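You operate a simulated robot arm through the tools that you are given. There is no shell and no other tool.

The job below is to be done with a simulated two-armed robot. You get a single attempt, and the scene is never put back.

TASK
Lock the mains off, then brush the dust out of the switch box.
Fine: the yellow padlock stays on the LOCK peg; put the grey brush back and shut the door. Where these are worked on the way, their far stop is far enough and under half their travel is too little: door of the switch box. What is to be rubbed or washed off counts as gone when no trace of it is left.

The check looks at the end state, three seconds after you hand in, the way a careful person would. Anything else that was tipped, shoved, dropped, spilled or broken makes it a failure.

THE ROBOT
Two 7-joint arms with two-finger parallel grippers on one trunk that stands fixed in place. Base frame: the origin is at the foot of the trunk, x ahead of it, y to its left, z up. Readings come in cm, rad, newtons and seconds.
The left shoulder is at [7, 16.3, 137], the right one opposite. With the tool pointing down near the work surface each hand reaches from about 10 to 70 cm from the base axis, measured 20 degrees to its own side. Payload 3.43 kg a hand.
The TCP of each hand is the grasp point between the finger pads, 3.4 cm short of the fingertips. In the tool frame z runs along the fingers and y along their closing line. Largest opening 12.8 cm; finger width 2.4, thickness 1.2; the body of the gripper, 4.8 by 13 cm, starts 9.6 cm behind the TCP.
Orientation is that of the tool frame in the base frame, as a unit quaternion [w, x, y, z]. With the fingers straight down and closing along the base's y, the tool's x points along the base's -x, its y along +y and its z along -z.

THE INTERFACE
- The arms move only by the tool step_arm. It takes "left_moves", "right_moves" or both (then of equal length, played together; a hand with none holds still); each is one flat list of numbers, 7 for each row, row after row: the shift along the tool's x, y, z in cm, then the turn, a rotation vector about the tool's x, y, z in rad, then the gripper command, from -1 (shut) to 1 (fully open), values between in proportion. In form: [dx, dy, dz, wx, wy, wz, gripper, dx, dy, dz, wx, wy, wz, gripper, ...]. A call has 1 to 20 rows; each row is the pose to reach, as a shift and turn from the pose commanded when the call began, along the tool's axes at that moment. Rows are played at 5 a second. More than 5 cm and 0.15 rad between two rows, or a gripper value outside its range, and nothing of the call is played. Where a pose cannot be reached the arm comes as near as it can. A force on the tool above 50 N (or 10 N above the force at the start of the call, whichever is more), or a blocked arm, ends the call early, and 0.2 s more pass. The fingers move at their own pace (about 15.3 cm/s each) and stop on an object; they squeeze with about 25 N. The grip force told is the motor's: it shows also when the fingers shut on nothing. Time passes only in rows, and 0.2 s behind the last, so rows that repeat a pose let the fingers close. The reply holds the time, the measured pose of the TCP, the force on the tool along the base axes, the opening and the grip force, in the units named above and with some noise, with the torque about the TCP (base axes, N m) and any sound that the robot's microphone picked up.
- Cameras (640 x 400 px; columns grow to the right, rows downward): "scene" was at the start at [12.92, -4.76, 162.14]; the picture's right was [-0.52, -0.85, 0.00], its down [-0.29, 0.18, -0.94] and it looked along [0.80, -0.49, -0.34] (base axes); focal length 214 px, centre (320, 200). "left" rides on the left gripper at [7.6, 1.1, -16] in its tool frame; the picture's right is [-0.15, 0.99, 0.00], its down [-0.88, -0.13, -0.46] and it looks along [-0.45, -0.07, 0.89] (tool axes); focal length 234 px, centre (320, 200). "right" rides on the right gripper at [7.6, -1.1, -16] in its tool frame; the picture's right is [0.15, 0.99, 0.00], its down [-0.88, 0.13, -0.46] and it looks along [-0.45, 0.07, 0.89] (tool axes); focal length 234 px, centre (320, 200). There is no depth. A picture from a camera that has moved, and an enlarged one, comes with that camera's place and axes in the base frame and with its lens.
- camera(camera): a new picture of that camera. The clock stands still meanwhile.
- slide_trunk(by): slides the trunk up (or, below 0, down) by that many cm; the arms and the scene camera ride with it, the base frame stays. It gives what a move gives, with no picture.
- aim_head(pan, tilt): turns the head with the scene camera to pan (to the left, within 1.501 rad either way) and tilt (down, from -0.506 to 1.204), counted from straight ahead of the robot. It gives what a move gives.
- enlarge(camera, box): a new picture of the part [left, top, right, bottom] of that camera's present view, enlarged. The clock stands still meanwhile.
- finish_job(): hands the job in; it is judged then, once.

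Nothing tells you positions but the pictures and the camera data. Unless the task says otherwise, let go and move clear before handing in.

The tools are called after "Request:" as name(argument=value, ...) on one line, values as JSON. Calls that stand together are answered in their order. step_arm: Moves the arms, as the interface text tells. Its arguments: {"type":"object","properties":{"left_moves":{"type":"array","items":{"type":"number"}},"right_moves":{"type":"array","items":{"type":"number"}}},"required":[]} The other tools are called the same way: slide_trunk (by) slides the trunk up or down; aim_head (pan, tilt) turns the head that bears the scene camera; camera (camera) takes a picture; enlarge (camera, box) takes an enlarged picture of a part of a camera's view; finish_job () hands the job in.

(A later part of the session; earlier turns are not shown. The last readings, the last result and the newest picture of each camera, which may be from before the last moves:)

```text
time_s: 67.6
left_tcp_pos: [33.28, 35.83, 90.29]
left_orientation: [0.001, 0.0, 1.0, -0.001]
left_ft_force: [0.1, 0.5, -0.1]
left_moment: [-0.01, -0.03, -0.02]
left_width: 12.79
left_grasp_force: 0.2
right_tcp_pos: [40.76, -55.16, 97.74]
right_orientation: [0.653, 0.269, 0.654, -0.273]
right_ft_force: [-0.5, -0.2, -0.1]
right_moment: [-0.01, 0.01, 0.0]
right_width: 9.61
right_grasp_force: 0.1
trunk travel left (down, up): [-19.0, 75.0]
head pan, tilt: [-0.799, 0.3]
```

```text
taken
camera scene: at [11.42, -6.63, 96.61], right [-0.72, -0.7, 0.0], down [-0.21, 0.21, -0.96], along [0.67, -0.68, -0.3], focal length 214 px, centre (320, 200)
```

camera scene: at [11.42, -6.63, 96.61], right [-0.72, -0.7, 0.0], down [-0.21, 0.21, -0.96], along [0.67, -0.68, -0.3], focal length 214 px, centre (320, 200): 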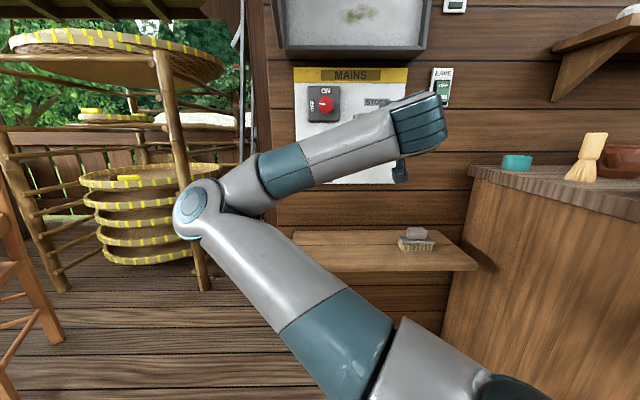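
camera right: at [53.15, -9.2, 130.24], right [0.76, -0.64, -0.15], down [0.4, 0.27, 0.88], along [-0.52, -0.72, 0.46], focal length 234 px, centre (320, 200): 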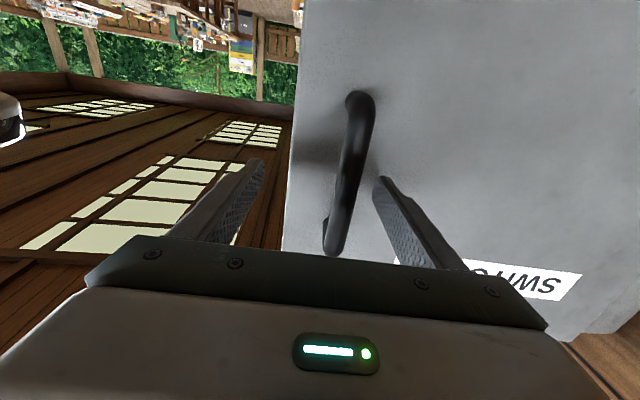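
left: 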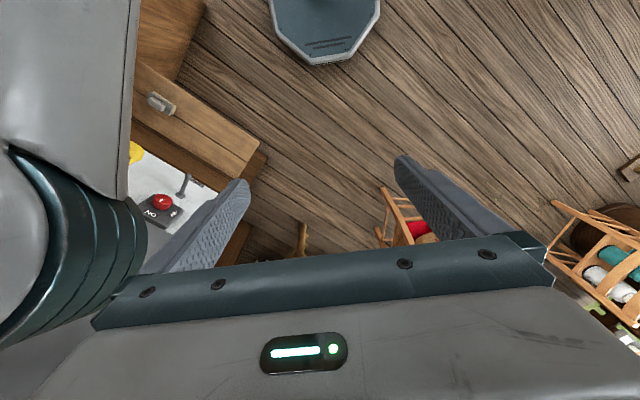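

Request:
enlarge(camera="scene", box=[370, 210, 470, 272])

```text
6.40 times, centred on (420, 241) of scene
camera zoom: at [11.42, -6.63, 96.61], right [-0.72, -0.7, 0.0], down [-0.21, 0.21, -0.96], along [0.67, -0.68, -0.3], focal length 1373 px, centre (-320, -62)
```

zoom: 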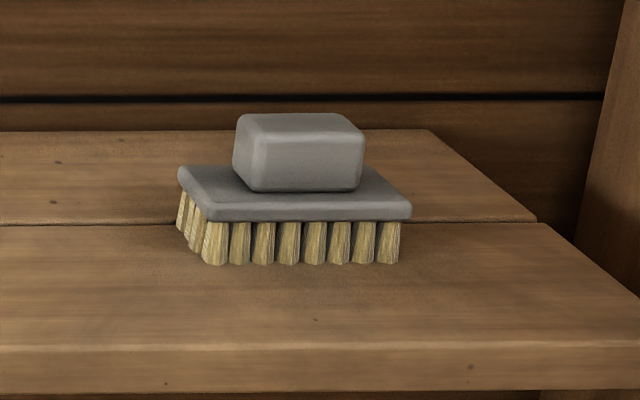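

The brush's long side runs along the wall. Its grip block is centred at depth 80.4, right 30.9, heights 62–65, and is about 5.7 cm wide. I'll turn the hand to point down above it.

Request:
step_arm(right_moves=[1.5, -1.72, 1.05, 0, 0.131, 0, 0.5, 3.0, -3.45, 2.1, 0, 0.262, 0, 0.5, 4.5, -5.17, 3.14, 0, 0.393, 0, 0.5, 6, -6.9, 4.19, 0, 0.524, 0, 0.5, 8, -8.6, 5.24, 0, 0.655, 0, 0.5, 10, -10.3, 6.3, 0, 0.785, 0, 0.5, 12, -12.1, 7.3, 0, 0.916, 0, 0.5, 14, -13.8, 8.4, 0, 1.047, 0, 0.5, 16, -15.5, 9.4, 0, 1.178, 0, 0.5, 18, -17.2, 10.5, 0, 1.309, 0, 0.5, 20, -19, 11.5, 0, 1.44, 0, 0.5, 21.7, -20.68, 12.57, 0, 1.571, 0, 0.5])

Request:
camera(camera="scene")

Request:
camera(camera="right")

```text
time_s: 70.2
left_tcp_pos: [33.37, 35.71, 90.29]
left_orientation: [0.0, -0.001, 1.0, -0.001]
left_ft_force: [0.2, -0.7, -0.6]
left_moment: [0.03, 0.03, 0.03]
left_width: 12.8
left_grasp_force: 0.0
right_tcp_pos: [34.88, -78.92, 76.24]
right_orientation: [-0.003, 0.384, 0.923, -0.001]
right_ft_force: [-0.3, -0.2, 0.9]
right_moment: [-0.03, -0.02, 0.01]
right_width: 9.58
right_grasp_force: 0.2
trunk travel left (down, up): [-19.0, 75.0]
head pan, tilt: [-0.799, 0.3]
```

```text
taken
camera scene: at [11.46, -6.68, 96.61], right [-0.72, -0.7, 0.0], down [-0.21, 0.21, -0.96], along [0.67, -0.68, -0.3], focal length 214 px, centre (320, 200)
```

scene: 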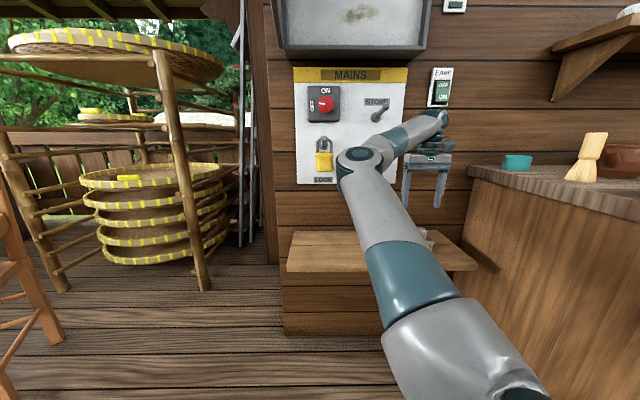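

```text
taken
camera right: at [28.87, -74.37, 92.25], right [0.6, 0.8, 0.0], down [0.72, -0.53, 0.45], along [0.36, -0.27, -0.89], focal length 234 px, centre (320, 200)
```

right: 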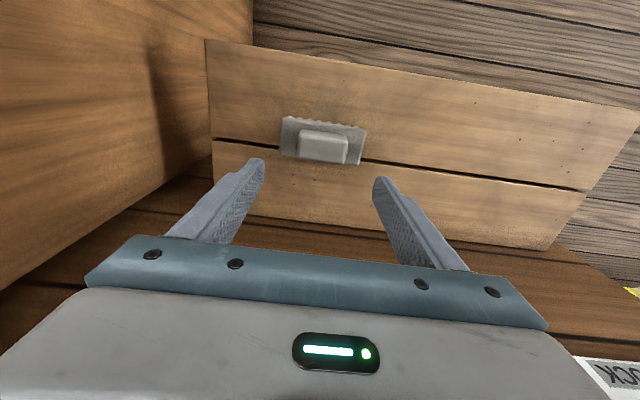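

Request:
enlarge(camera="right", box=[260, 90, 390, 190])

```text
4.00 times, centred on (325, 140) of right
camera zoom: at [28.87, -74.37, 92.25], right [0.6, 0.8, 0.0], down [0.72, -0.53, 0.45], along [0.36, -0.27, -0.89], focal length 937 px, centre (300, 440)
```

zoom: 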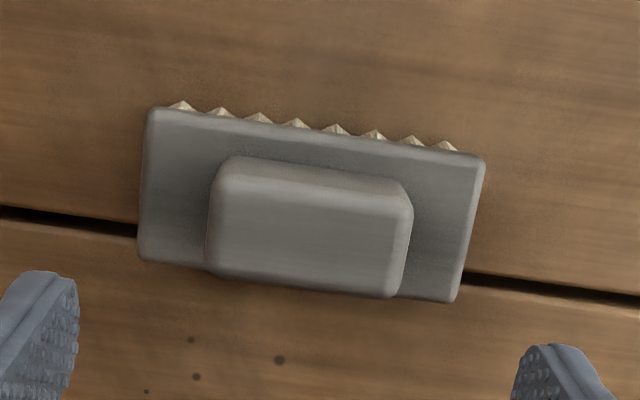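

Aligned within a few mm. I'll descend on the grip block.

Request:
step_arm(right_moves=[0.3, 0.2, 3.5, 0, 0, 0, 0.5, 0.3, 0.2, 7, 0, 0, 0, 0.5, 0.3, 0.2, 9.2, 0, 0, 0, 0.5, 0.3, 0.2, 9.8, 0, 0, 0, 0.5, 0.3, 0.2, 10.3, 0, 0, 0, 0.5])

Request:
camera(camera="right")

Request:
enlarge(camera="scene", box=[370, 170, 490, 272])

```text
time_s: 71.4
left_tcp_pos: [33.43, 35.87, 90.28]
left_orientation: [0.001, -0.001, 1.0, -0.001]
left_ft_force: [0.2, -0.3, -0.2]
left_moment: [-0.05, -0.01, -0.02]
left_width: 12.8
left_grasp_force: 0.0
right_tcp_pos: [34.82, -78.51, 66.0]
right_orientation: [-0.001, 0.383, 0.924, -0.002]
right_ft_force: [0.7, 0.0, -0.1]
right_moment: [0.01, 0.01, 0.02]
right_width: 9.6
right_grasp_force: 0.0
trunk travel left (down, up): [-19.0, 75.0]
head pan, tilt: [-0.799, 0.3]
```

```text
taken
camera right: at [28.86, -73.9, 82.02], right [0.6, 0.8, 0.0], down [0.72, -0.53, 0.45], along [0.36, -0.27, -0.89], focal length 234 px, centre (320, 200)
```

right: 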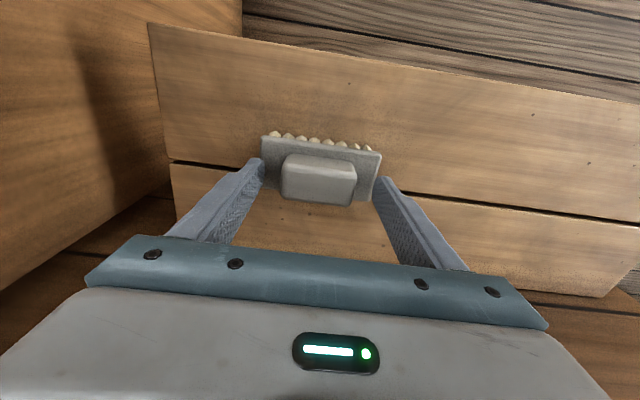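

```text
3.92 times, centred on (430, 221) of scene
camera zoom: at [11.46, -6.61, 96.61], right [-0.72, -0.7, 0.0], down [-0.21, 0.21, -0.96], along [0.67, -0.68, -0.3], focal length 841 px, centre (-111, 118)
```

zoom: 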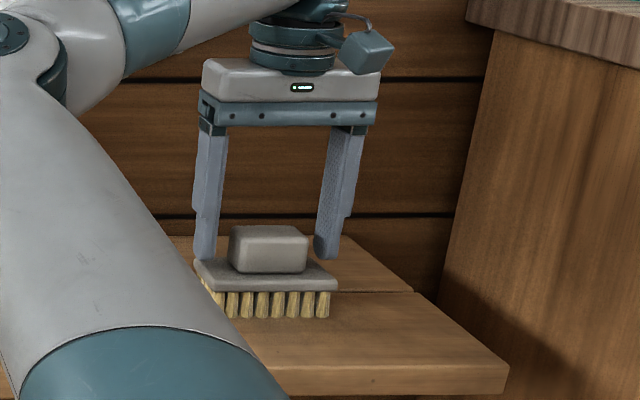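

Request:
step_arm(right_moves=[0, 0, 0, 0, 0, 0, -1, 0, 0, 0, 0, 0, 0, -1, 0, 0, 0, 0, 0, 0, -1])

Request:
camera(camera="right")

Request:
enlarge(camera="scene", box=[370, 170, 490, 272])

```text
time_s: 72.2
left_tcp_pos: [33.54, 35.74, 90.14]
left_orientation: [0.001, -0.001, 1.0, -0.001]
left_ft_force: [0.1, -0.5, -0.2]
left_moment: [0.0, 0.01, -0.01]
left_width: 12.79
left_grasp_force: 0.1
right_tcp_pos: [34.91, -78.46, 65.96]
right_orientation: [-0.001, 0.385, 0.923, -0.002]
right_ft_force: [-0.1, -0.6, 0.7]
right_moment: [0.06, -0.02, 0.05]
right_width: 5.94
right_grasp_force: 25.0
trunk travel left (down, up): [-19.0, 75.0]
head pan, tilt: [-0.799, 0.3]
```

```text
taken
camera right: at [28.86, -73.89, 82.04], right [0.6, 0.8, 0.0], down [0.72, -0.53, 0.45], along [0.36, -0.27, -0.89], focal length 234 px, centre (320, 200)
```

right: 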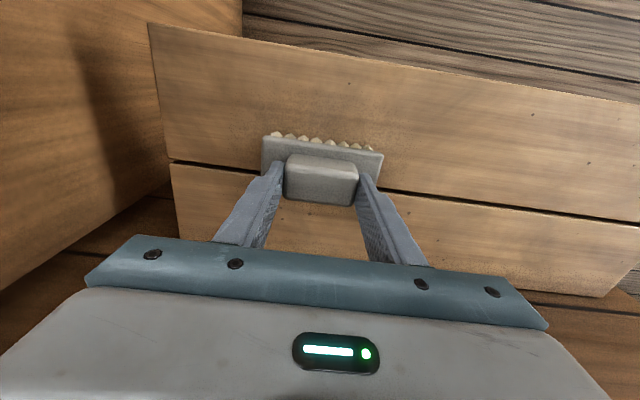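

```text
3.92 times, centred on (430, 221) of scene
camera zoom: at [11.46, -6.61, 96.61], right [-0.72, -0.7, 0.0], down [-0.21, 0.21, -0.96], along [0.67, -0.68, -0.3], focal length 841 px, centre (-111, 118)
```

zoom: 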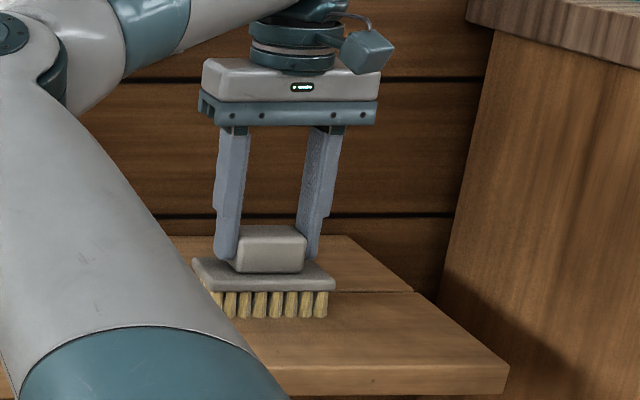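

The brush is gripped (5.9 cm). I'll lift it and return along the same path to face the wall.

Request:
step_arm(right_moves=[0, 0, -2, 0, 0, 0, -1, 0, 0, -6, 0, 0, 0, -1, 0, 0, -10.3, 0, 0, 0, -1])

Request:
step_arm(right_moves=[-1.05, 1.72, -1.8, 0, -0.131, 0, -1, -2.1, 3.45, -3.6, 0, -0.262, 0, -1, -3.1, 5.17, -5.4, 0, -0.393, 0, -1, -4.2, 6.9, -7.2, 0, -0.524, 0, -1, -5.2, 8.6, -9, 0, -0.655, 0, -1, -4, 10.3, -10.8, 0, -0.785, 0, -1, -2.5, 12.1, -12.6, 0, -0.916, 0, -1, 0, 13.8, -14.4, 0, -1.047, 0, -1, 3, 15.5, -16.2, 0, -1.178, 0, -1, 6, 17.2, -18, 0, -1.309, 0, -1, 9.5, 19, -19.8, 0, -1.44, 0, -1, 12.5, 20.7, -21.7, 0, -1.571, 0, -1])

Request:
camera(camera="scene")

Request:
camera(camera="right")

```text
time_s: 73.0
left_tcp_pos: [33.43, 35.86, 90.14]
left_orientation: [0.001, -0.001, 1.0, -0.001]
left_ft_force: [0.7, 0.0, -0.7]
left_moment: [-0.01, -0.03, -0.01]
left_width: 12.83
left_grasp_force: 0.2
right_tcp_pos: [34.71, -78.45, 76.36]
right_orientation: [-0.001, 0.383, 0.924, -0.002]
right_ft_force: [-0.1, -0.4, 0.5]
right_moment: [0.01, -0.01, 0.0]
right_width: 0.0
right_grasp_force: 24.9
trunk travel left (down, up): [-19.0, 75.0]
head pan, tilt: [-0.799, 0.3]
```

```text
time_s: 75.6
left_tcp_pos: [33.47, 35.83, 90.19]
left_orientation: [0.001, 0.0, 1.0, -0.001]
left_ft_force: [1.1, 0.5, 0.1]
left_moment: [-0.03, 0.0, -0.01]
left_width: 12.82
left_grasp_force: 0.1
right_tcp_pos: [40.96, -54.79, 98.0]
right_orientation: [0.653, 0.27, 0.653, -0.273]
right_ft_force: [0.1, -0.1, -0.8]
right_moment: [-0.01, -0.02, -0.03]
right_width: 0.0
right_grasp_force: 25.4
trunk travel left (down, up): [-19.0, 75.0]
head pan, tilt: [-0.799, 0.3]
```

```text
taken
camera scene: at [11.46, -6.56, 96.61], right [-0.72, -0.7, 0.0], down [-0.21, 0.21, -0.96], along [0.67, -0.68, -0.3], focal length 214 px, centre (320, 200)
```

scene: 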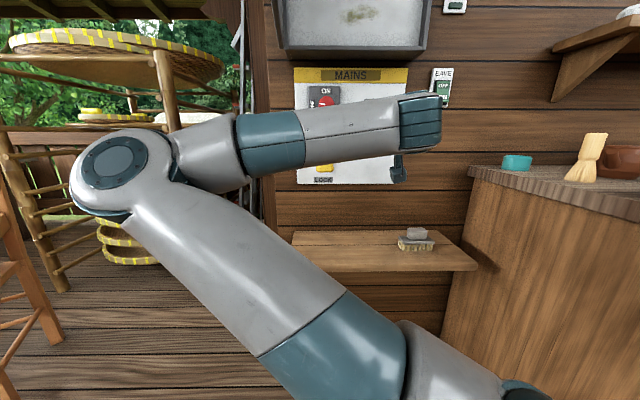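

```text
taken
camera right: at [28.92, -44.34, 90.39], right [0.7, 0.7, -0.15], down [-0.23, 0.42, 0.88], along [0.68, -0.58, 0.45], focal length 234 px, centre (320, 200)
```

right: 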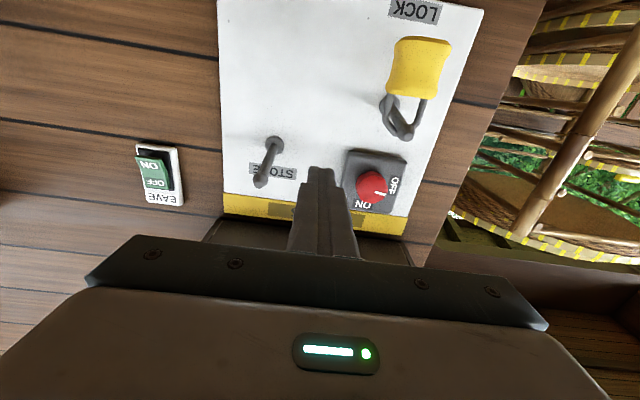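

The brush slipped out of the fingers on lifting: my grip was too shallow. It seems to have stayed on the bench, so I'll check it.

Request:
enlarge(camera="scene", box=[370, 210, 470, 272])

```text
6.40 times, centred on (420, 241) of scene
camera zoom: at [11.46, -6.56, 96.61], right [-0.72, -0.7, 0.0], down [-0.21, 0.21, -0.96], along [0.67, -0.68, -0.3], focal length 1373 px, centre (-320, -62)
```

zoom: 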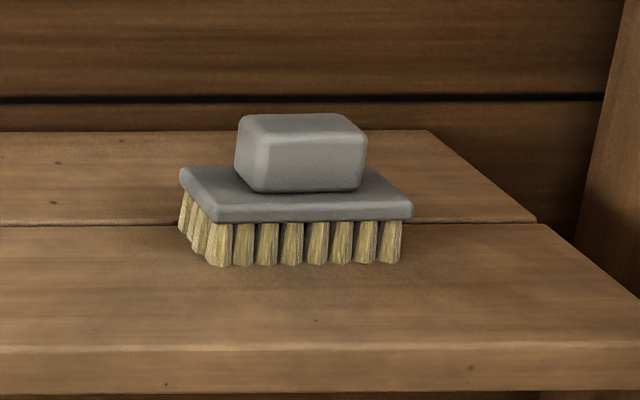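

The brush hasn't moved. I'll go back, this time pressing the fingertips down to the brush plate before closing, and I'll test the lift before moving off.

Request:
step_arm(right_moves=[1.5, -1.75, 1.05, 0, 0.131, 0, 0.5, 3.0, -3.5, 2.1, 0, 0.262, 0, 0.5, 4.5, -5.25, 3.14, 0, 0.393, 0, 0.5, 6, -7, 4.19, 0, 0.524, 0, 0.5, 8, -8.75, 5.24, 0, 0.655, 0, 0.5, 10, -10.5, 6.3, 0, 0.785, 0, 0.5, 12, -12.3, 7.3, 0, 0.916, 0, 0.5, 14, -14, 8.4, 0, 1.047, 0, 0.5, 16, -15.8, 9.4, 0, 1.178, 0, 0.5, 18, -17.5, 10.5, 0, 1.309, 0, 0.5, 20, -19.3, 11.5, 0, 1.44, 0, 0.5, 21.7, -21.06, 12.47, 0, 1.571, 0, 0.5])

Request:
enlarge(camera="right", box=[260, 90, 390, 190])

```text
time_s: 78.2
left_tcp_pos: [33.43, 35.7, 90.2]
left_orientation: [0.001, 0.001, 1.0, 0.0]
left_ft_force: [0.7, -0.6, -0.4]
left_moment: [0.01, 0.02, 0.01]
left_width: 12.81
left_grasp_force: 0.1
right_tcp_pos: [34.59, -78.84, 76.3]
right_orientation: [-0.002, 0.384, 0.923, -0.001]
right_ft_force: [-0.3, -0.7, 0.0]
right_moment: [0.02, 0.0, 0.0]
right_width: 9.6
right_grasp_force: 0.0
trunk travel left (down, up): [-19.0, 75.0]
head pan, tilt: [-0.799, 0.3]
```

```text
4.00 times, centred on (325, 140) of right
camera zoom: at [28.67, -74.27, 92.3], right [0.6, 0.8, 0.0], down [0.71, -0.53, 0.45], along [0.36, -0.27, -0.89], focal length 937 px, centre (300, 440)
```

zoom: 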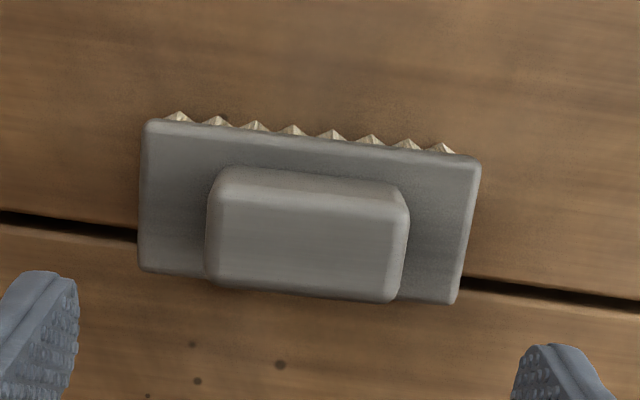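

Request:
step_arm(right_moves=[0.16, 0.18, 3.5, 0, 0, -0.04, 0.4, 0.16, 0.18, 7, 0, 0, -0.04, 0.4, 0.16, 0.18, 9.2, 0, 0, -0.04, 0.4, 0.16, 0.18, 10.2, 0, 0, -0.04, 0.4, 0.16, 0.18, 10.8, 0, 0, -0.04, 0.4])

Request:
enlarge(camera="scene", box=[385, 200, 465, 265])

```text
time_s: 79.4
left_tcp_pos: [33.31, 35.81, 90.23]
left_orientation: [0.0, 0.0, 1.0, -0.001]
left_ft_force: [-0.3, 0.0, 0.1]
left_moment: [0.01, -0.01, -0.01]
left_width: 12.81
left_grasp_force: 0.0
right_tcp_pos: [34.74, -78.29, 65.6]
right_orientation: [-0.001, 0.366, 0.931, -0.002]
right_ft_force: [-0.1, -0.4, -0.1]
right_moment: [-0.01, -0.01, -0.04]
right_width: 8.96
right_grasp_force: 0.1
trunk travel left (down, up): [-19.0, 75.0]
head pan, tilt: [-0.799, 0.3]
```

```text
6.15 times, centred on (425, 232) of scene
camera zoom: at [11.46, -6.61, 96.61], right [-0.72, -0.7, 0.0], down [-0.21, 0.21, -0.96], along [0.67, -0.68, -0.3], focal length 1320 px, centre (-326, 0)
```

zoom: 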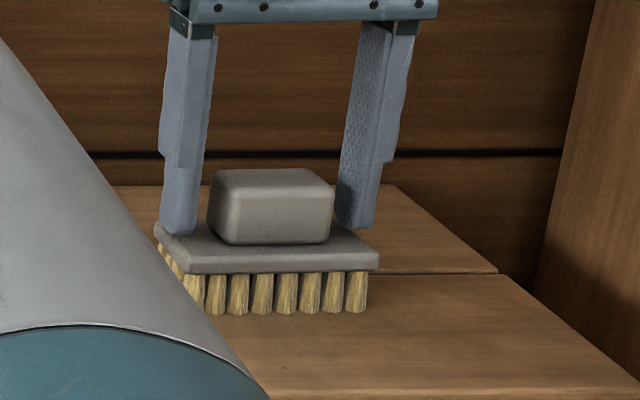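

Request:
camera(camera="right")

Request:
enlarge(camera="right", box=[240, 120, 400, 220])

```text
taken
camera right: at [28.51, -74.09, 81.57], right [0.57, 0.82, 0.0], down [0.74, -0.5, 0.45], along [0.37, -0.26, -0.89], focal length 234 px, centre (320, 200)
```

right: 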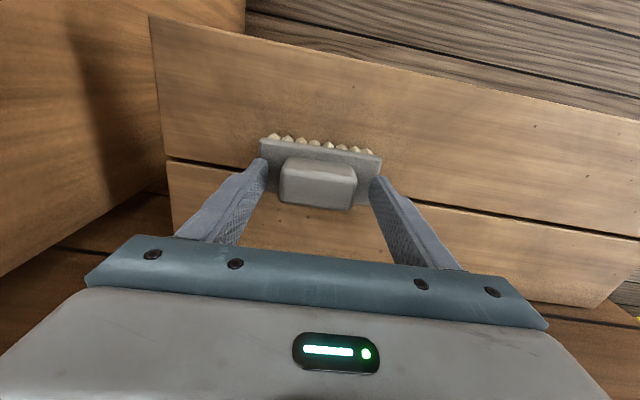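

```text
4.00 times, centred on (320, 170) of right
camera zoom: at [28.51, -74.09, 81.57], right [0.57, 0.82, 0.0], down [0.74, -0.5, 0.45], along [0.37, -0.26, -0.89], focal length 937 px, centre (320, 320)
```

zoom: 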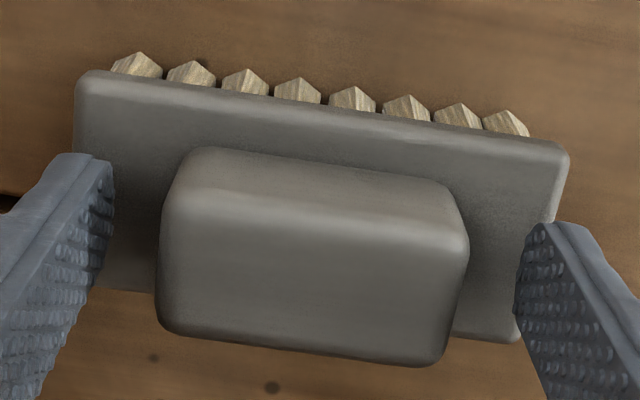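

The fingertips are still about 1 cm above the plate. I'll shift slightly forward and go lower.

Request:
step_arm(right_moves=[-0.4, 0, 0.3, 0, 0, 0, 0.4, -0.4, 0, 0.6, 0, 0, 0, 0.4, -0.4, 0, 0.8, 0, 0, 0, 0.4])

Request:
enlarge(camera="right", box=[240, 120, 400, 220])

```text
time_s: 80.2
left_tcp_pos: [33.25, 35.91, 90.21]
left_orientation: [0.001, -0.001, 1.0, -0.001]
left_ft_force: [1.1, 0.1, 0.3]
left_moment: [-0.04, 0.02, 0.03]
left_width: 12.81
left_grasp_force: 0.0
right_tcp_pos: [35.02, -78.53, 65.04]
right_orientation: [0.001, 0.365, 0.931, -0.003]
right_ft_force: [4.5, -7.0, 23.1]
right_moment: [0.63, -0.89, -0.32]
right_width: 8.87
right_grasp_force: 0.1
trunk travel left (down, up): [-19.0, 75.0]
head pan, tilt: [-0.799, 0.3]
```

```text
4.00 times, centred on (320, 170) of right
camera zoom: at [28.79, -74.23, 81.08], right [0.56, 0.83, -0.01], down [0.74, -0.5, 0.46], along [0.38, -0.26, -0.89], focal length 937 px, centre (320, 320)
```

zoom: 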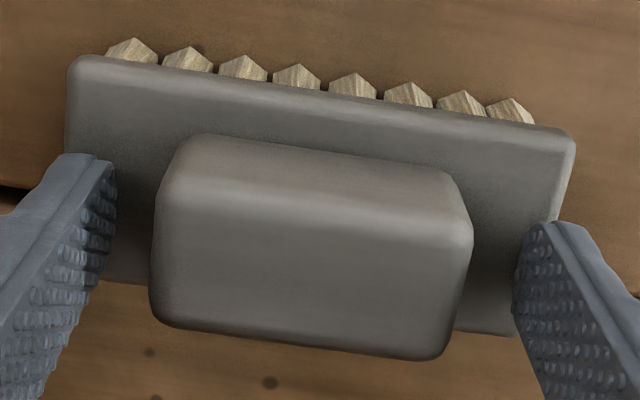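

The tips now touch the plate. I'll ease up 2 mm, close, then test the lift.

Request:
step_arm(right_moves=[0, 0, -0.35, 0, 0, 0, 0.4, 0, 0, -0.35, 0, 0, 0, -1, 0, 0, -0.35, 0, 0, 0, -1, 0, 0, -0.35, 0, 0, 0, -1])

Request:
step_arm(right_moves=[0, 0, -0.7, 0, 0, 0, -1, 0, 0, -1.5, 0, 0, 0, -1])

Request:
enlarge(camera="scene", box=[385, 200, 465, 265])

```text
time_s: 81.2
left_tcp_pos: [33.41, 35.9, 90.15]
left_orientation: [0.001, 0.0, 1.0, -0.002]
left_ft_force: [-0.7, -0.8, -0.5]
left_moment: [-0.01, 0.0, 0.01]
left_width: 12.81
left_grasp_force: 0.1
right_tcp_pos: [34.9, -78.53, 65.22]
right_orientation: [0.0, 0.366, 0.93, -0.002]
right_ft_force: [-2.9, 1.9, 5.1]
right_moment: [0.37, 0.1, 0.18]
right_width: 5.94
right_grasp_force: 25.3
trunk travel left (down, up): [-19.0, 75.0]
head pan, tilt: [-0.799, 0.3]
```

```text
time_s: 81.8
left_tcp_pos: [33.56, 35.77, 90.22]
left_orientation: [0.001, -0.001, 1.0, -0.001]
left_ft_force: [0.0, 0.6, 0.2]
left_moment: [0.0, -0.01, -0.03]
left_width: 12.8
left_grasp_force: 0.0
right_tcp_pos: [34.97, -78.59, 66.58]
right_orientation: [-0.001, 0.365, 0.931, -0.002]
right_ft_force: [0.7, 0.4, -1.2]
right_moment: [0.03, 0.0, 0.04]
right_width: 5.96
right_grasp_force: 25.1
trunk travel left (down, up): [-19.0, 75.0]
head pan, tilt: [-0.799, 0.3]
```

```text
6.15 times, centred on (425, 232) of scene
camera zoom: at [11.47, -6.62, 96.6], right [-0.72, -0.7, 0.0], down [-0.21, 0.21, -0.96], along [0.67, -0.68, -0.3], focal length 1320 px, centre (-326, 0)
```

zoom: 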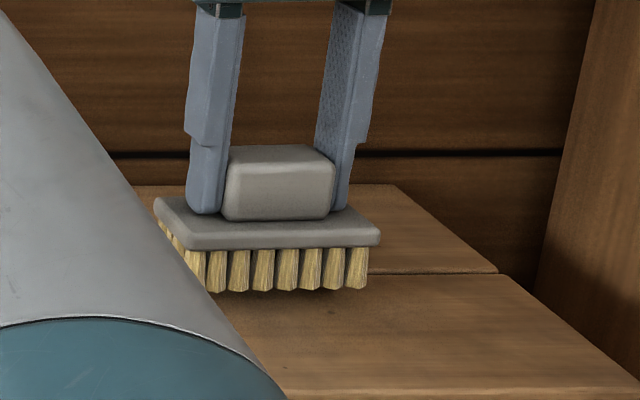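

The lift works now. Raising further, with a check, then turning to face the wall.

Request:
step_arm(right_moves=[0, 0, -3, 0, 0, 0, -1, 0, 0, -6, 0, 0, 0, -1, 0, 0, -9.5, 0, 0, 0, -1])

Request:
step_arm(right_moves=[-1.05, 1.72, -1.8, 0, -0.131, 0, -1, -2.1, 3.45, -3.6, 0, -0.262, 0, -1, -3.1, 5.17, -5.4, 0, -0.393, 0, -1, -4.2, 6.9, -7.2, 0, -0.524, 0, -1, -5.2, 8.6, -9, 0, -0.655, 0, -1, -4, 10.3, -10.8, 0, -0.785, 0, -1, -2.5, 12.1, -12.6, 0, -0.916, 0, -1, 0, 13.8, -14.4, 0, -1.047, 0, -1, 3, 15.5, -16.2, 0, -1.178, 0, -1, 6, 17.2, -18, 0, -1.309, 0, -1, 9.5, 19, -19.8, 0, -1.44, 0, -1, 12.5, 20.7, -21.7, 0, -1.571, 0, -1])

Request:
camera(camera="right")

Request:
camera(camera="scene")

```text
time_s: 82.6
left_tcp_pos: [33.53, 35.86, 90.15]
left_orientation: [0.001, -0.001, 1.0, -0.001]
left_ft_force: [-0.3, -0.6, -0.3]
left_moment: [0.0, 0.02, -0.02]
left_width: 12.78
left_grasp_force: 0.0
right_tcp_pos: [34.76, -78.77, 76.13]
right_orientation: [0.0, 0.366, 0.931, -0.001]
right_ft_force: [0.8, 0.2, -1.1]
right_moment: [-0.03, -0.01, 0.03]
right_width: 5.96
right_grasp_force: 25.1
trunk travel left (down, up): [-19.0, 75.0]
head pan, tilt: [-0.799, 0.3]
```

```text
time_s: 85.2
left_tcp_pos: [33.42, 35.76, 90.15]
left_orientation: [0.001, -0.001, 1.0, 0.0]
left_ft_force: [0.2, 0.2, -0.9]
left_moment: [-0.01, 0.0, 0.02]
left_width: 12.82
left_grasp_force: 0.0
right_tcp_pos: [39.97, -55.07, 97.74]
right_orientation: [0.658, 0.257, 0.658, -0.26]
right_ft_force: [1.0, 0.3, -1.7]
right_moment: [0.05, 0.07, 0.0]
right_width: 5.94
right_grasp_force: 25.0
trunk travel left (down, up): [-19.0, 75.0]
head pan, tilt: [-0.799, 0.3]
```

```text
taken
camera right: at [27.45, -45.17, 90.13], right [0.67, 0.72, -0.15], down [-0.24, 0.41, 0.88], along [0.7, -0.55, 0.45], focal length 234 px, centre (320, 200)
```

right: 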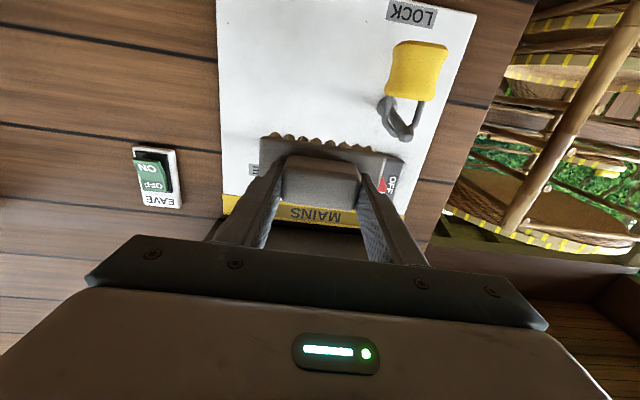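

```text
taken
camera scene: at [11.47, -6.57, 96.61], right [-0.72, -0.7, 0.0], down [-0.21, 0.21, -0.96], along [0.67, -0.68, -0.3], focal length 214 px, centre (320, 200)
```

scene: 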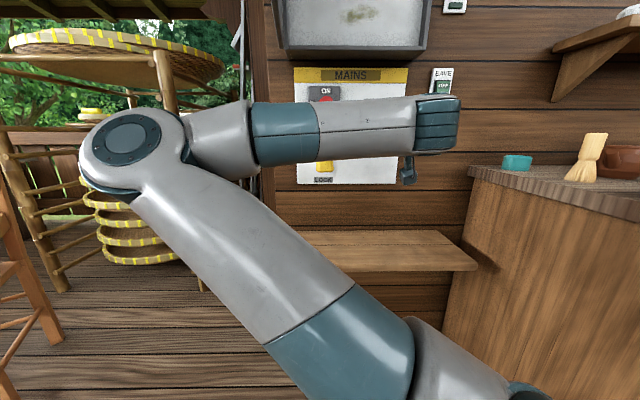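

The brush is firmly held. The elbow juts left and could hit the open door, so I'll roll the hand 90° (which drops the elbow) while still low, and see where the arm lies.

Request:
step_arm(right_moves=[0, 0, 0, 0.01, 0, -0.14, -1, 0, 0, 0, 0.02, 0, -0.28, -1, 0, 0, 0, 0.03, 0, -0.42, -1, 0, 0, 0, 0.03, 0, -0.56, -1, 0, 0, 0, 0.03, 0, -0.7, -1, 0, 0, 0, 0.03, 0, -0.84, -1, 0, 0, 0, 0.03, 0, -0.98, -1, 0, 0, 0, 0.03, 0, -1.12, -1, 0, 0, 0, 0.03, 0, -1.26, -1, 0, 0, 0, 0.03, 0, -1.4, -1, 0, 0, 0, 0.03, 0, -1.54, -1])

Request:
camera(camera="scene")

```text
time_s: 87.6
left_tcp_pos: [33.45, 35.82, 90.25]
left_orientation: [0.001, -0.001, 1.0, -0.001]
left_ft_force: [-0.1, 0.2, 0.5]
left_moment: [-0.01, -0.01, 0.01]
left_width: 12.79
left_grasp_force: 0.2
right_tcp_pos: [40.08, -54.93, 97.7]
right_orientation: [-0.286, 0.267, -0.647, 0.654]
right_ft_force: [-0.3, 0.7, -2.1]
right_moment: [0.04, 0.0, -0.01]
right_width: 5.94
right_grasp_force: 25.1
trunk travel left (down, up): [-19.0, 75.0]
head pan, tilt: [-0.799, 0.3]
```

```text
taken
camera scene: at [11.47, -6.61, 96.61], right [-0.72, -0.7, 0.0], down [-0.21, 0.21, -0.96], along [0.67, -0.68, -0.3], focal length 214 px, centre (320, 200)
```

scene: 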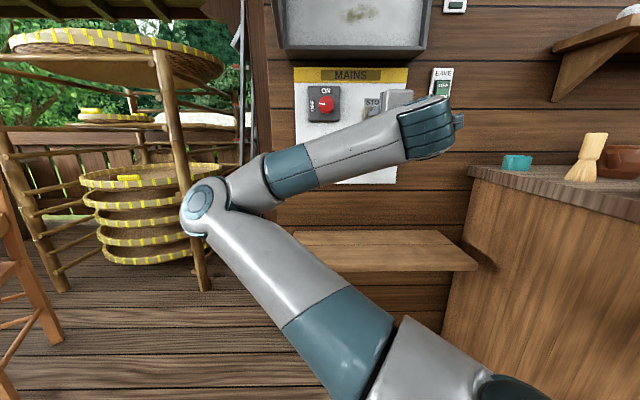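

Request:
step_arm(right_moves=[0, 0, 0, 0, 0, -0.14, -1, 0, 0, 0, 0, 0, -0.28, -1, 0, 0, 0, 0, 0, -0.42, -1, 0, 0, 0, 0, 0, -0.56, -1, 0, 0, 0, 0, 0, -0.7, -1, 0, 0, 0, 0, 0, -0.84, -1, 0, 0, 0, 0, 0, -0.98, -1])

Request:
camera(camera="scene")

```text
time_s: 89.2
left_tcp_pos: [33.4, 35.78, 90.19]
left_orientation: [0.001, -0.001, 1.0, -0.001]
left_ft_force: [-0.2, 0.3, 0.8]
left_moment: [0.04, -0.01, 0.01]
left_width: 12.79
left_grasp_force: 0.1
right_tcp_pos: [40.01, -54.93, 97.65]
right_orientation: [0.054, 0.54, -0.447, 0.711]
right_ft_force: [-0.3, -0.2, -1.4]
right_moment: [0.03, 0.05, 0.03]
right_width: 5.96
right_grasp_force: 24.9
trunk travel left (down, up): [-19.0, 75.0]
head pan, tilt: [-0.799, 0.3]
```

```text
taken
camera scene: at [11.47, -6.61, 96.61], right [-0.72, -0.7, 0.0], down [-0.21, 0.21, -0.96], along [0.67, -0.68, -0.3], focal length 214 px, centre (320, 200)
```

scene: 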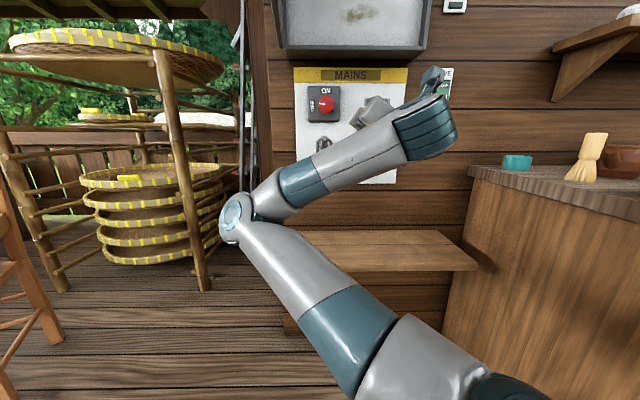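

Rolling further keeps moving the elbow right and down; I'll complete the half-turn so the brush is level again, hand camera on top.

Request:
step_arm(right_moves=[0, 0, 0, 0, 0, -0.13, -1, 0, 0, 0, 0, 0, -0.26, -1, 0, 0, 0, 0, 0, -0.39, -1, 0, 0, 0, 0, 0, -0.52, -1, 0, 0, 0, 0, 0, -0.62, -1])

Request:
camera(camera="scene")

Request:
camera(camera="right")

```text
time_s: 90.4
left_tcp_pos: [33.45, 35.7, 90.15]
left_orientation: [0.002, -0.001, 1.0, -0.001]
left_ft_force: [0.4, 0.2, 0.3]
left_moment: [0.01, -0.04, -0.03]
left_width: 12.78
left_grasp_force: 0.2
right_tcp_pos: [39.93, -54.92, 97.73]
right_orientation: [0.27, 0.65, -0.261, 0.661]
right_ft_force: [0.0, -0.7, -1.9]
right_moment: [0.06, 0.06, -0.03]
right_width: 5.95
right_grasp_force: 25.1
trunk travel left (down, up): [-19.0, 75.0]
head pan, tilt: [-0.799, 0.3]
```

```text
taken
camera scene: at [11.46, -6.6, 96.61], right [-0.72, -0.7, 0.0], down [-0.21, 0.21, -0.96], along [0.67, -0.68, -0.3], focal length 214 px, centre (320, 200)
```

scene: 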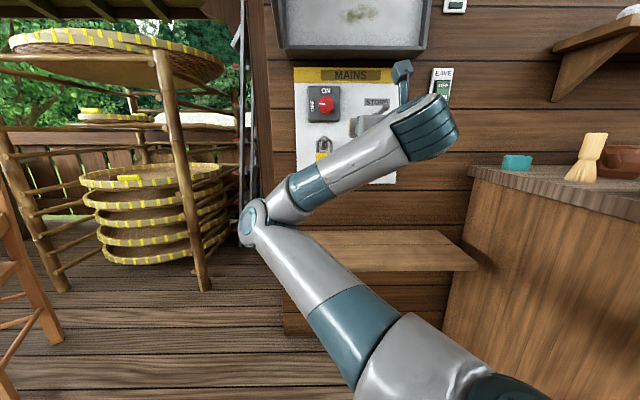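

```text
taken
camera right: at [29.26, -42.99, 105.01], right [-0.69, -0.71, 0.15], down [-0.41, 0.21, -0.89], along [0.6, -0.67, -0.43], focal length 234 px, centre (320, 200)
```

right: 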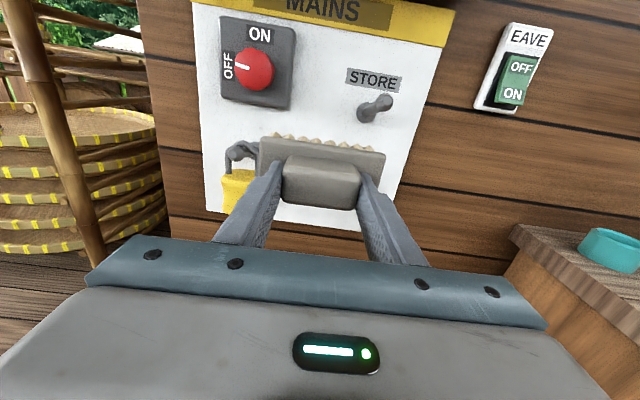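

The arm now comes from below with the elbow low and clear. I'll raise the hand relative to the shoulder and look again before going up to the box.

Request:
step_arm(right_moves=[4, 0, 0, 0, 0, 0, -1, 8, 0, 0, 0, 0, 0, -1, 12, 0, 0, 0, 0, 0, -1, 16, 0, 0, 0, 0, 0, -1, 20, 0, 0, 0, 0, 0, -1])

Request:
camera(camera="scene")

Request:
camera(camera="right")

```text
time_s: 91.6
left_tcp_pos: [33.53, 35.81, 90.16]
left_orientation: [0.002, -0.001, 1.0, -0.001]
left_ft_force: [-0.6, -0.3, -0.2]
left_moment: [-0.03, 0.02, 0.02]
left_width: 12.8
left_grasp_force: 0.0
right_tcp_pos: [39.76, -54.56, 117.65]
right_orientation: [0.268, 0.65, -0.262, 0.661]
right_ft_force: [0.8, -0.1, -1.4]
right_moment: [0.05, 0.02, 0.01]
right_width: 5.94
right_grasp_force: 24.5
trunk travel left (down, up): [-19.0, 75.0]
head pan, tilt: [-0.799, 0.3]
```

```text
taken
camera scene: at [11.42, -6.58, 96.61], right [-0.72, -0.7, 0.0], down [-0.21, 0.21, -0.96], along [0.67, -0.68, -0.3], focal length 214 px, centre (320, 200)
```

scene: 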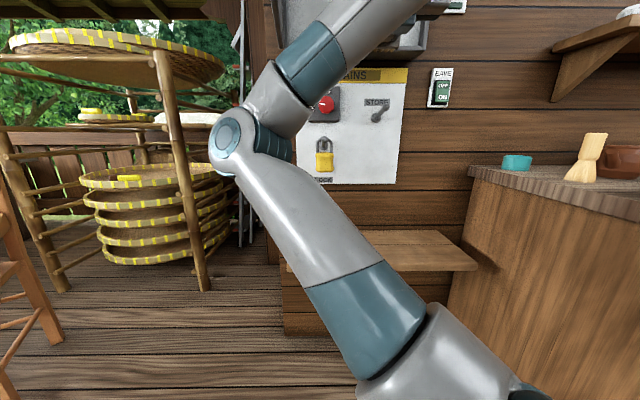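

```text
taken
camera right: at [29.06, -42.66, 125.06], right [-0.69, -0.71, 0.15], down [-0.41, 0.21, -0.89], along [0.6, -0.67, -0.43], focal length 234 px, centre (320, 200)
```

right: 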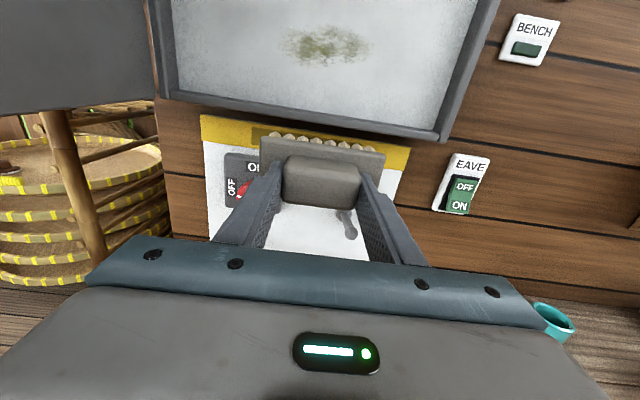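

The elbow is now well below the door's lower edge. I'll move forward a bit, level the brush, and then raise with the trunk to bring it opposite the dust (right 9, height 130).

Request:
step_arm(right_moves=[0, -0.4, 3, -0.008, -0.01, 0, -1, 0, -0.8, 6, -0.016, -0.019, 0, -1, 0, -1.3, 9, -0.016, -0.019, 0, -1])

Request:
camera(camera="scene")

Request:
camera(camera="right")

```text
time_s: 92.4
left_tcp_pos: [33.54, 35.83, 90.13]
left_orientation: [-0.001, 0.0, 1.0, -0.001]
left_ft_force: [0.1, 0.0, -0.1]
left_moment: [-0.02, 0.01, 0.0]
left_width: 12.8
left_grasp_force: 0.0
right_tcp_pos: [47.23, -59.94, 117.63]
right_orientation: [0.27, 0.655, -0.268, 0.653]
right_ft_force: [0.1, -0.7, -1.4]
right_moment: [0.05, 0.03, 0.0]
right_width: 5.94
right_grasp_force: 24.9
trunk travel left (down, up): [-19.0, 75.0]
head pan, tilt: [-0.799, 0.3]
```

```text
taken
camera scene: at [11.49, -6.63, 96.6], right [-0.72, -0.7, 0.0], down [-0.21, 0.21, -0.96], along [0.67, -0.68, -0.3], focal length 214 px, centre (320, 200)
```

scene: 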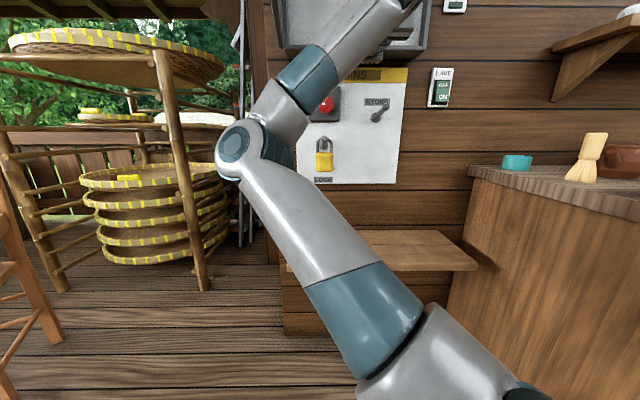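

```text
taken
camera right: at [36.75, -48.03, 125.3], right [-0.7, -0.7, 0.15], down [-0.42, 0.23, -0.88], along [0.58, -0.68, -0.45], focal length 234 px, centre (320, 200)
```

right: 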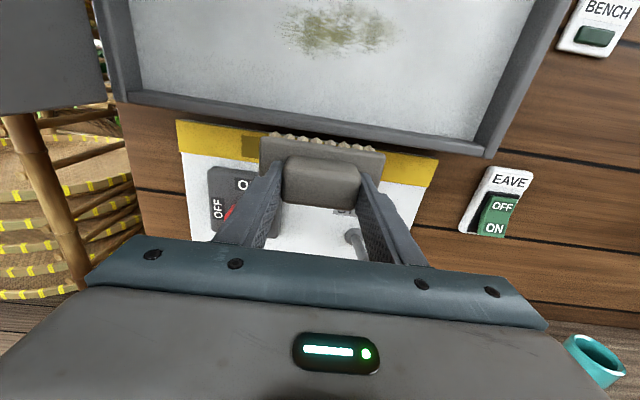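

Request:
step_arm(right_moves=[0, 0, -3, 0, 0, 0, -1])

Request:
slide_trunk(by=12.5)

Request:
camera(camera="right")

Request:
aim_head(pan=-0.799, tilt=0.0)

Request:
camera(camera="scene")

```text
time_s: 92.8
left_tcp_pos: [33.39, 35.79, 90.1]
left_orientation: [0.001, 0.0, 1.0, -0.001]
left_ft_force: [0.0, 0.3, -0.4]
left_moment: [-0.02, -0.01, 0.02]
left_width: 12.78
left_grasp_force: 0.0
right_tcp_pos: [44.95, -57.81, 117.72]
right_orientation: [0.272, 0.654, -0.269, 0.653]
right_ft_force: [0.1, -0.9, -0.6]
right_moment: [0.03, 0.06, 0.02]
right_width: 5.96
right_grasp_force: 24.8
trunk travel left (down, up): [-19.0, 75.0]
head pan, tilt: [-0.799, 0.3]
```

```text
time_s: 94.4
left_tcp_pos: [33.42, 35.83, 102.71]
left_orientation: [0.0, -0.001, 1.0, -0.001]
left_ft_force: [-0.2, 0.3, -0.6]
left_moment: [-0.01, -0.01, 0.02]
left_width: 12.79
left_grasp_force: 0.1
right_tcp_pos: [45.04, -57.98, 130.14]
right_orientation: [0.271, 0.655, -0.269, 0.653]
right_ft_force: [0.3, 0.1, -1.2]
right_moment: [0.04, 0.03, -0.01]
right_width: 5.93
right_grasp_force: 24.9
trunk travel left (down, up): [-31.5, 62.5]
head pan, tilt: [-0.799, 0.3]
```

```text
taken
camera right: at [34.63, -45.96, 137.79], right [-0.7, -0.7, 0.15], down [-0.42, 0.23, -0.88], along [0.58, -0.68, -0.45], focal length 234 px, centre (320, 200)
```

right: 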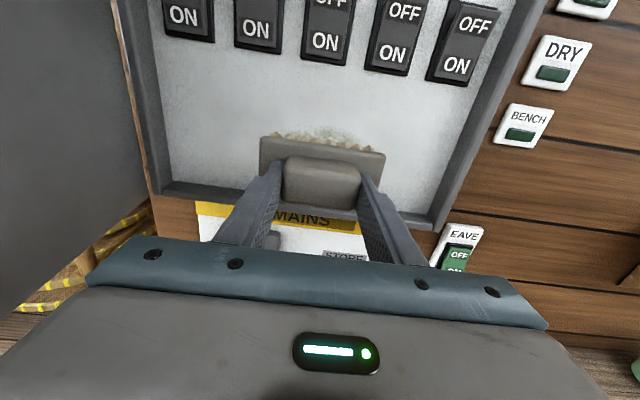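

```text
time_s: 95.2
left_tcp_pos: [33.32, 35.74, 102.7]
left_orientation: [0.001, 0.0, 1.0, -0.001]
left_ft_force: [-0.2, 0.0, 0.7]
left_moment: [-0.02, 0.04, 0.01]
left_width: 12.79
left_grasp_force: 0.0
right_tcp_pos: [44.88, -57.93, 130.16]
right_orientation: [0.27, 0.654, -0.269, 0.653]
right_ft_force: [-0.8, 0.4, -1.9]
right_moment: [0.06, 0.06, 0.02]
right_width: 5.98
right_grasp_force: 25.1
trunk travel left (down, up): [-31.5, 62.5]
head pan, tilt: [-0.799, 0.0]
```

```text
taken
camera scene: at [11.24, -6.37, 111.88], right [-0.72, -0.7, 0.0], down [0.0, 0.0, -1.0], along [0.7, -0.72, 0.0], focal length 214 px, centre (320, 200)
```

scene: 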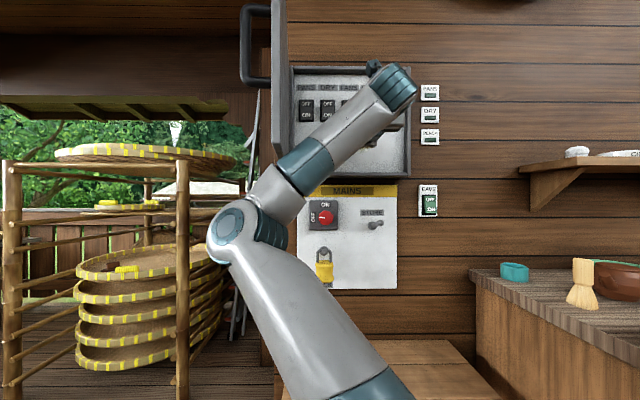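

The brush is opposite the dust and the arm stays clear of the door. I'll move in toward the back plate in small steps until it touches.

Request:
step_arm(right_moves=[0, 0, 4, 0, 0, 0, -1, 0, 0, 7, 0, 0, 0, -1, 0, 0, 9, 0, 0, 0, -1])

Request:
camera(camera="right")

Request:
camera(camera="scene")

```text
time_s: 96.0
left_tcp_pos: [33.4, 35.76, 102.71]
left_orientation: [0.0, -0.001, 1.0, 0.0]
left_ft_force: [0.0, -0.8, 0.1]
left_moment: [0.0, -0.04, 0.03]
left_width: 12.8
left_grasp_force: 0.1
right_tcp_pos: [51.47, -64.23, 130.11]
right_orientation: [0.27, 0.654, -0.27, 0.653]
right_ft_force: [0.4, 0.2, -1.0]
right_moment: [0.05, 0.05, 0.0]
right_width: 5.94
right_grasp_force: 25.0
trunk travel left (down, up): [-31.5, 62.5]
head pan, tilt: [-0.799, 0.0]
```

```text
taken
camera right: at [40.97, -52.27, 137.84], right [-0.7, -0.7, 0.15], down [-0.42, 0.23, -0.88], along [0.58, -0.68, -0.45], focal length 234 px, centre (320, 200)
```

right: 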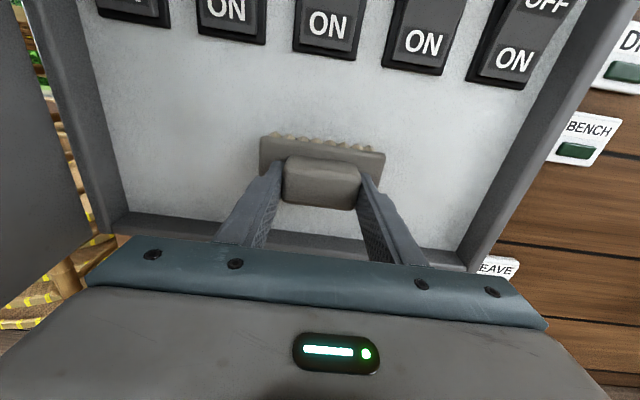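

```text
taken
camera scene: at [11.25, -6.38, 111.88], right [-0.72, -0.7, 0.0], down [0.0, 0.0, -1.0], along [0.7, -0.72, 0.0], focal length 214 px, centre (320, 200)
```

scene: 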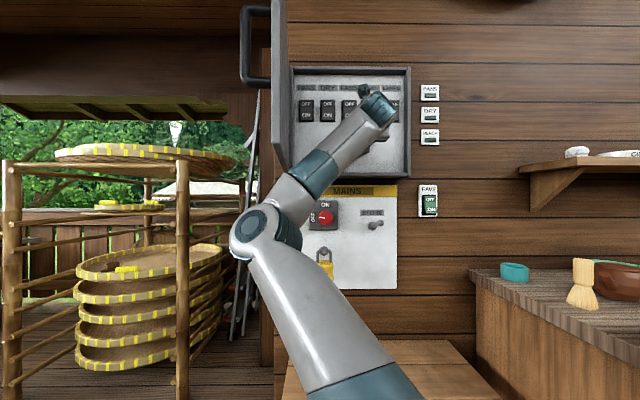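

Request:
step_arm(right_moves=[0, 0, 0.5, 0, 0, 0, -1, 0, 0, 1, 0, 0, 0, -1])

Request:
step_arm(right_moves=[0, 0, 0.4, 0, 0, 0, -1, 0, 0, 0.8, 0, 0, 0, -1])

```text
time_s: 96.8
left_tcp_pos: [33.18, 36.08, 102.51]
left_orientation: [0.002, 0.001, 1.0, -0.003]
left_ft_force: [-0.5, 0.2, 0.4]
left_moment: [-0.05, -0.02, 0.01]
left_width: 12.81
left_grasp_force: 0.1
right_tcp_pos: [51.42, -64.33, 130.7]
right_orientation: [0.272, 0.652, -0.269, 0.654]
right_ft_force: [-27.3, 35.4, -18.4]
right_moment: [0.52, 0.55, 0.23]
right_width: 5.96
right_grasp_force: 25.1
trunk travel left (down, up): [-31.5, 62.5]
head pan, tilt: [-0.799, 0.0]
stopped in row 2 (right hand): the force on the tool passed its limit at 54 N (the readings are from after the stop); the commanded pose is now the measured one
```

```text
time_s: 97.1
left_tcp_pos: [33.16, 36.06, 102.72]
left_orientation: [0.002, 0.0, 1.0, -0.004]
left_ft_force: [-1.1, 0.2, -0.6]
left_moment: [-0.03, 0.01, 0.02]
left_width: 12.81
left_grasp_force: 0.0
right_tcp_pos: [51.46, -64.51, 130.88]
right_orientation: [0.272, 0.651, -0.269, 0.655]
right_ft_force: [-28.1, 32.0, -14.9]
right_moment: [0.4, 0.67, 0.45]
right_width: 5.94
right_grasp_force: 24.7
trunk travel left (down, up): [-31.5, 62.5]
head pan, tilt: [-0.799, 0.0]
stopped in row 1 (right hand): the force on the tool passed its limit at 64 N (the readings are from after the stop); the commanded pose is now the measured one
```

Contact: the back plate meets the bristles at TCP depth about 82. I'll ease off to a light pressure.

Request:
step_arm(right_moves=[0, 0, -0.3, 0, 0, 0, -1, 0, 0, -0.3, 0, 0, 0, -1])

Request:
camera(camera="right")

```text
time_s: 97.7
left_tcp_pos: [33.24, 36.0, 102.6]
left_orientation: [0.002, 0.0, 1.0, -0.003]
left_ft_force: [-0.4, -0.1, 0.1]
left_moment: [-0.03, 0.01, 0.02]
left_width: 12.76
left_grasp_force: 0.0
right_tcp_pos: [51.46, -64.45, 130.78]
right_orientation: [0.273, 0.651, -0.269, 0.656]
right_ft_force: [-15.5, 18.7, 5.7]
right_moment: [-0.11, -0.12, 0.12]
right_width: 5.98
right_grasp_force: 24.9
trunk travel left (down, up): [-31.5, 62.5]
head pan, tilt: [-0.799, 0.0]
```

```text
taken
camera right: at [40.96, -52.38, 138.34], right [-0.7, -0.7, 0.15], down [-0.41, 0.22, -0.88], along [0.58, -0.68, -0.44], focal length 234 px, centre (320, 200)
```

right: 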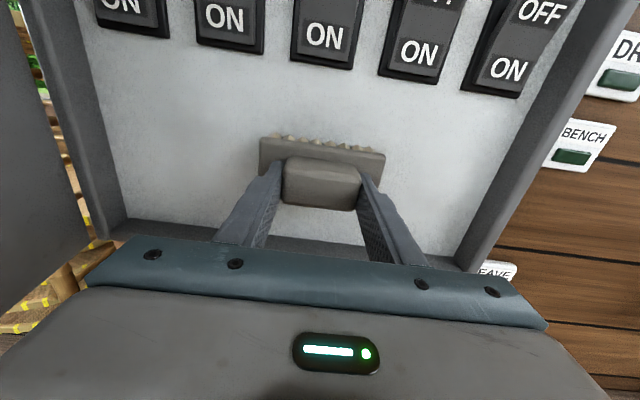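

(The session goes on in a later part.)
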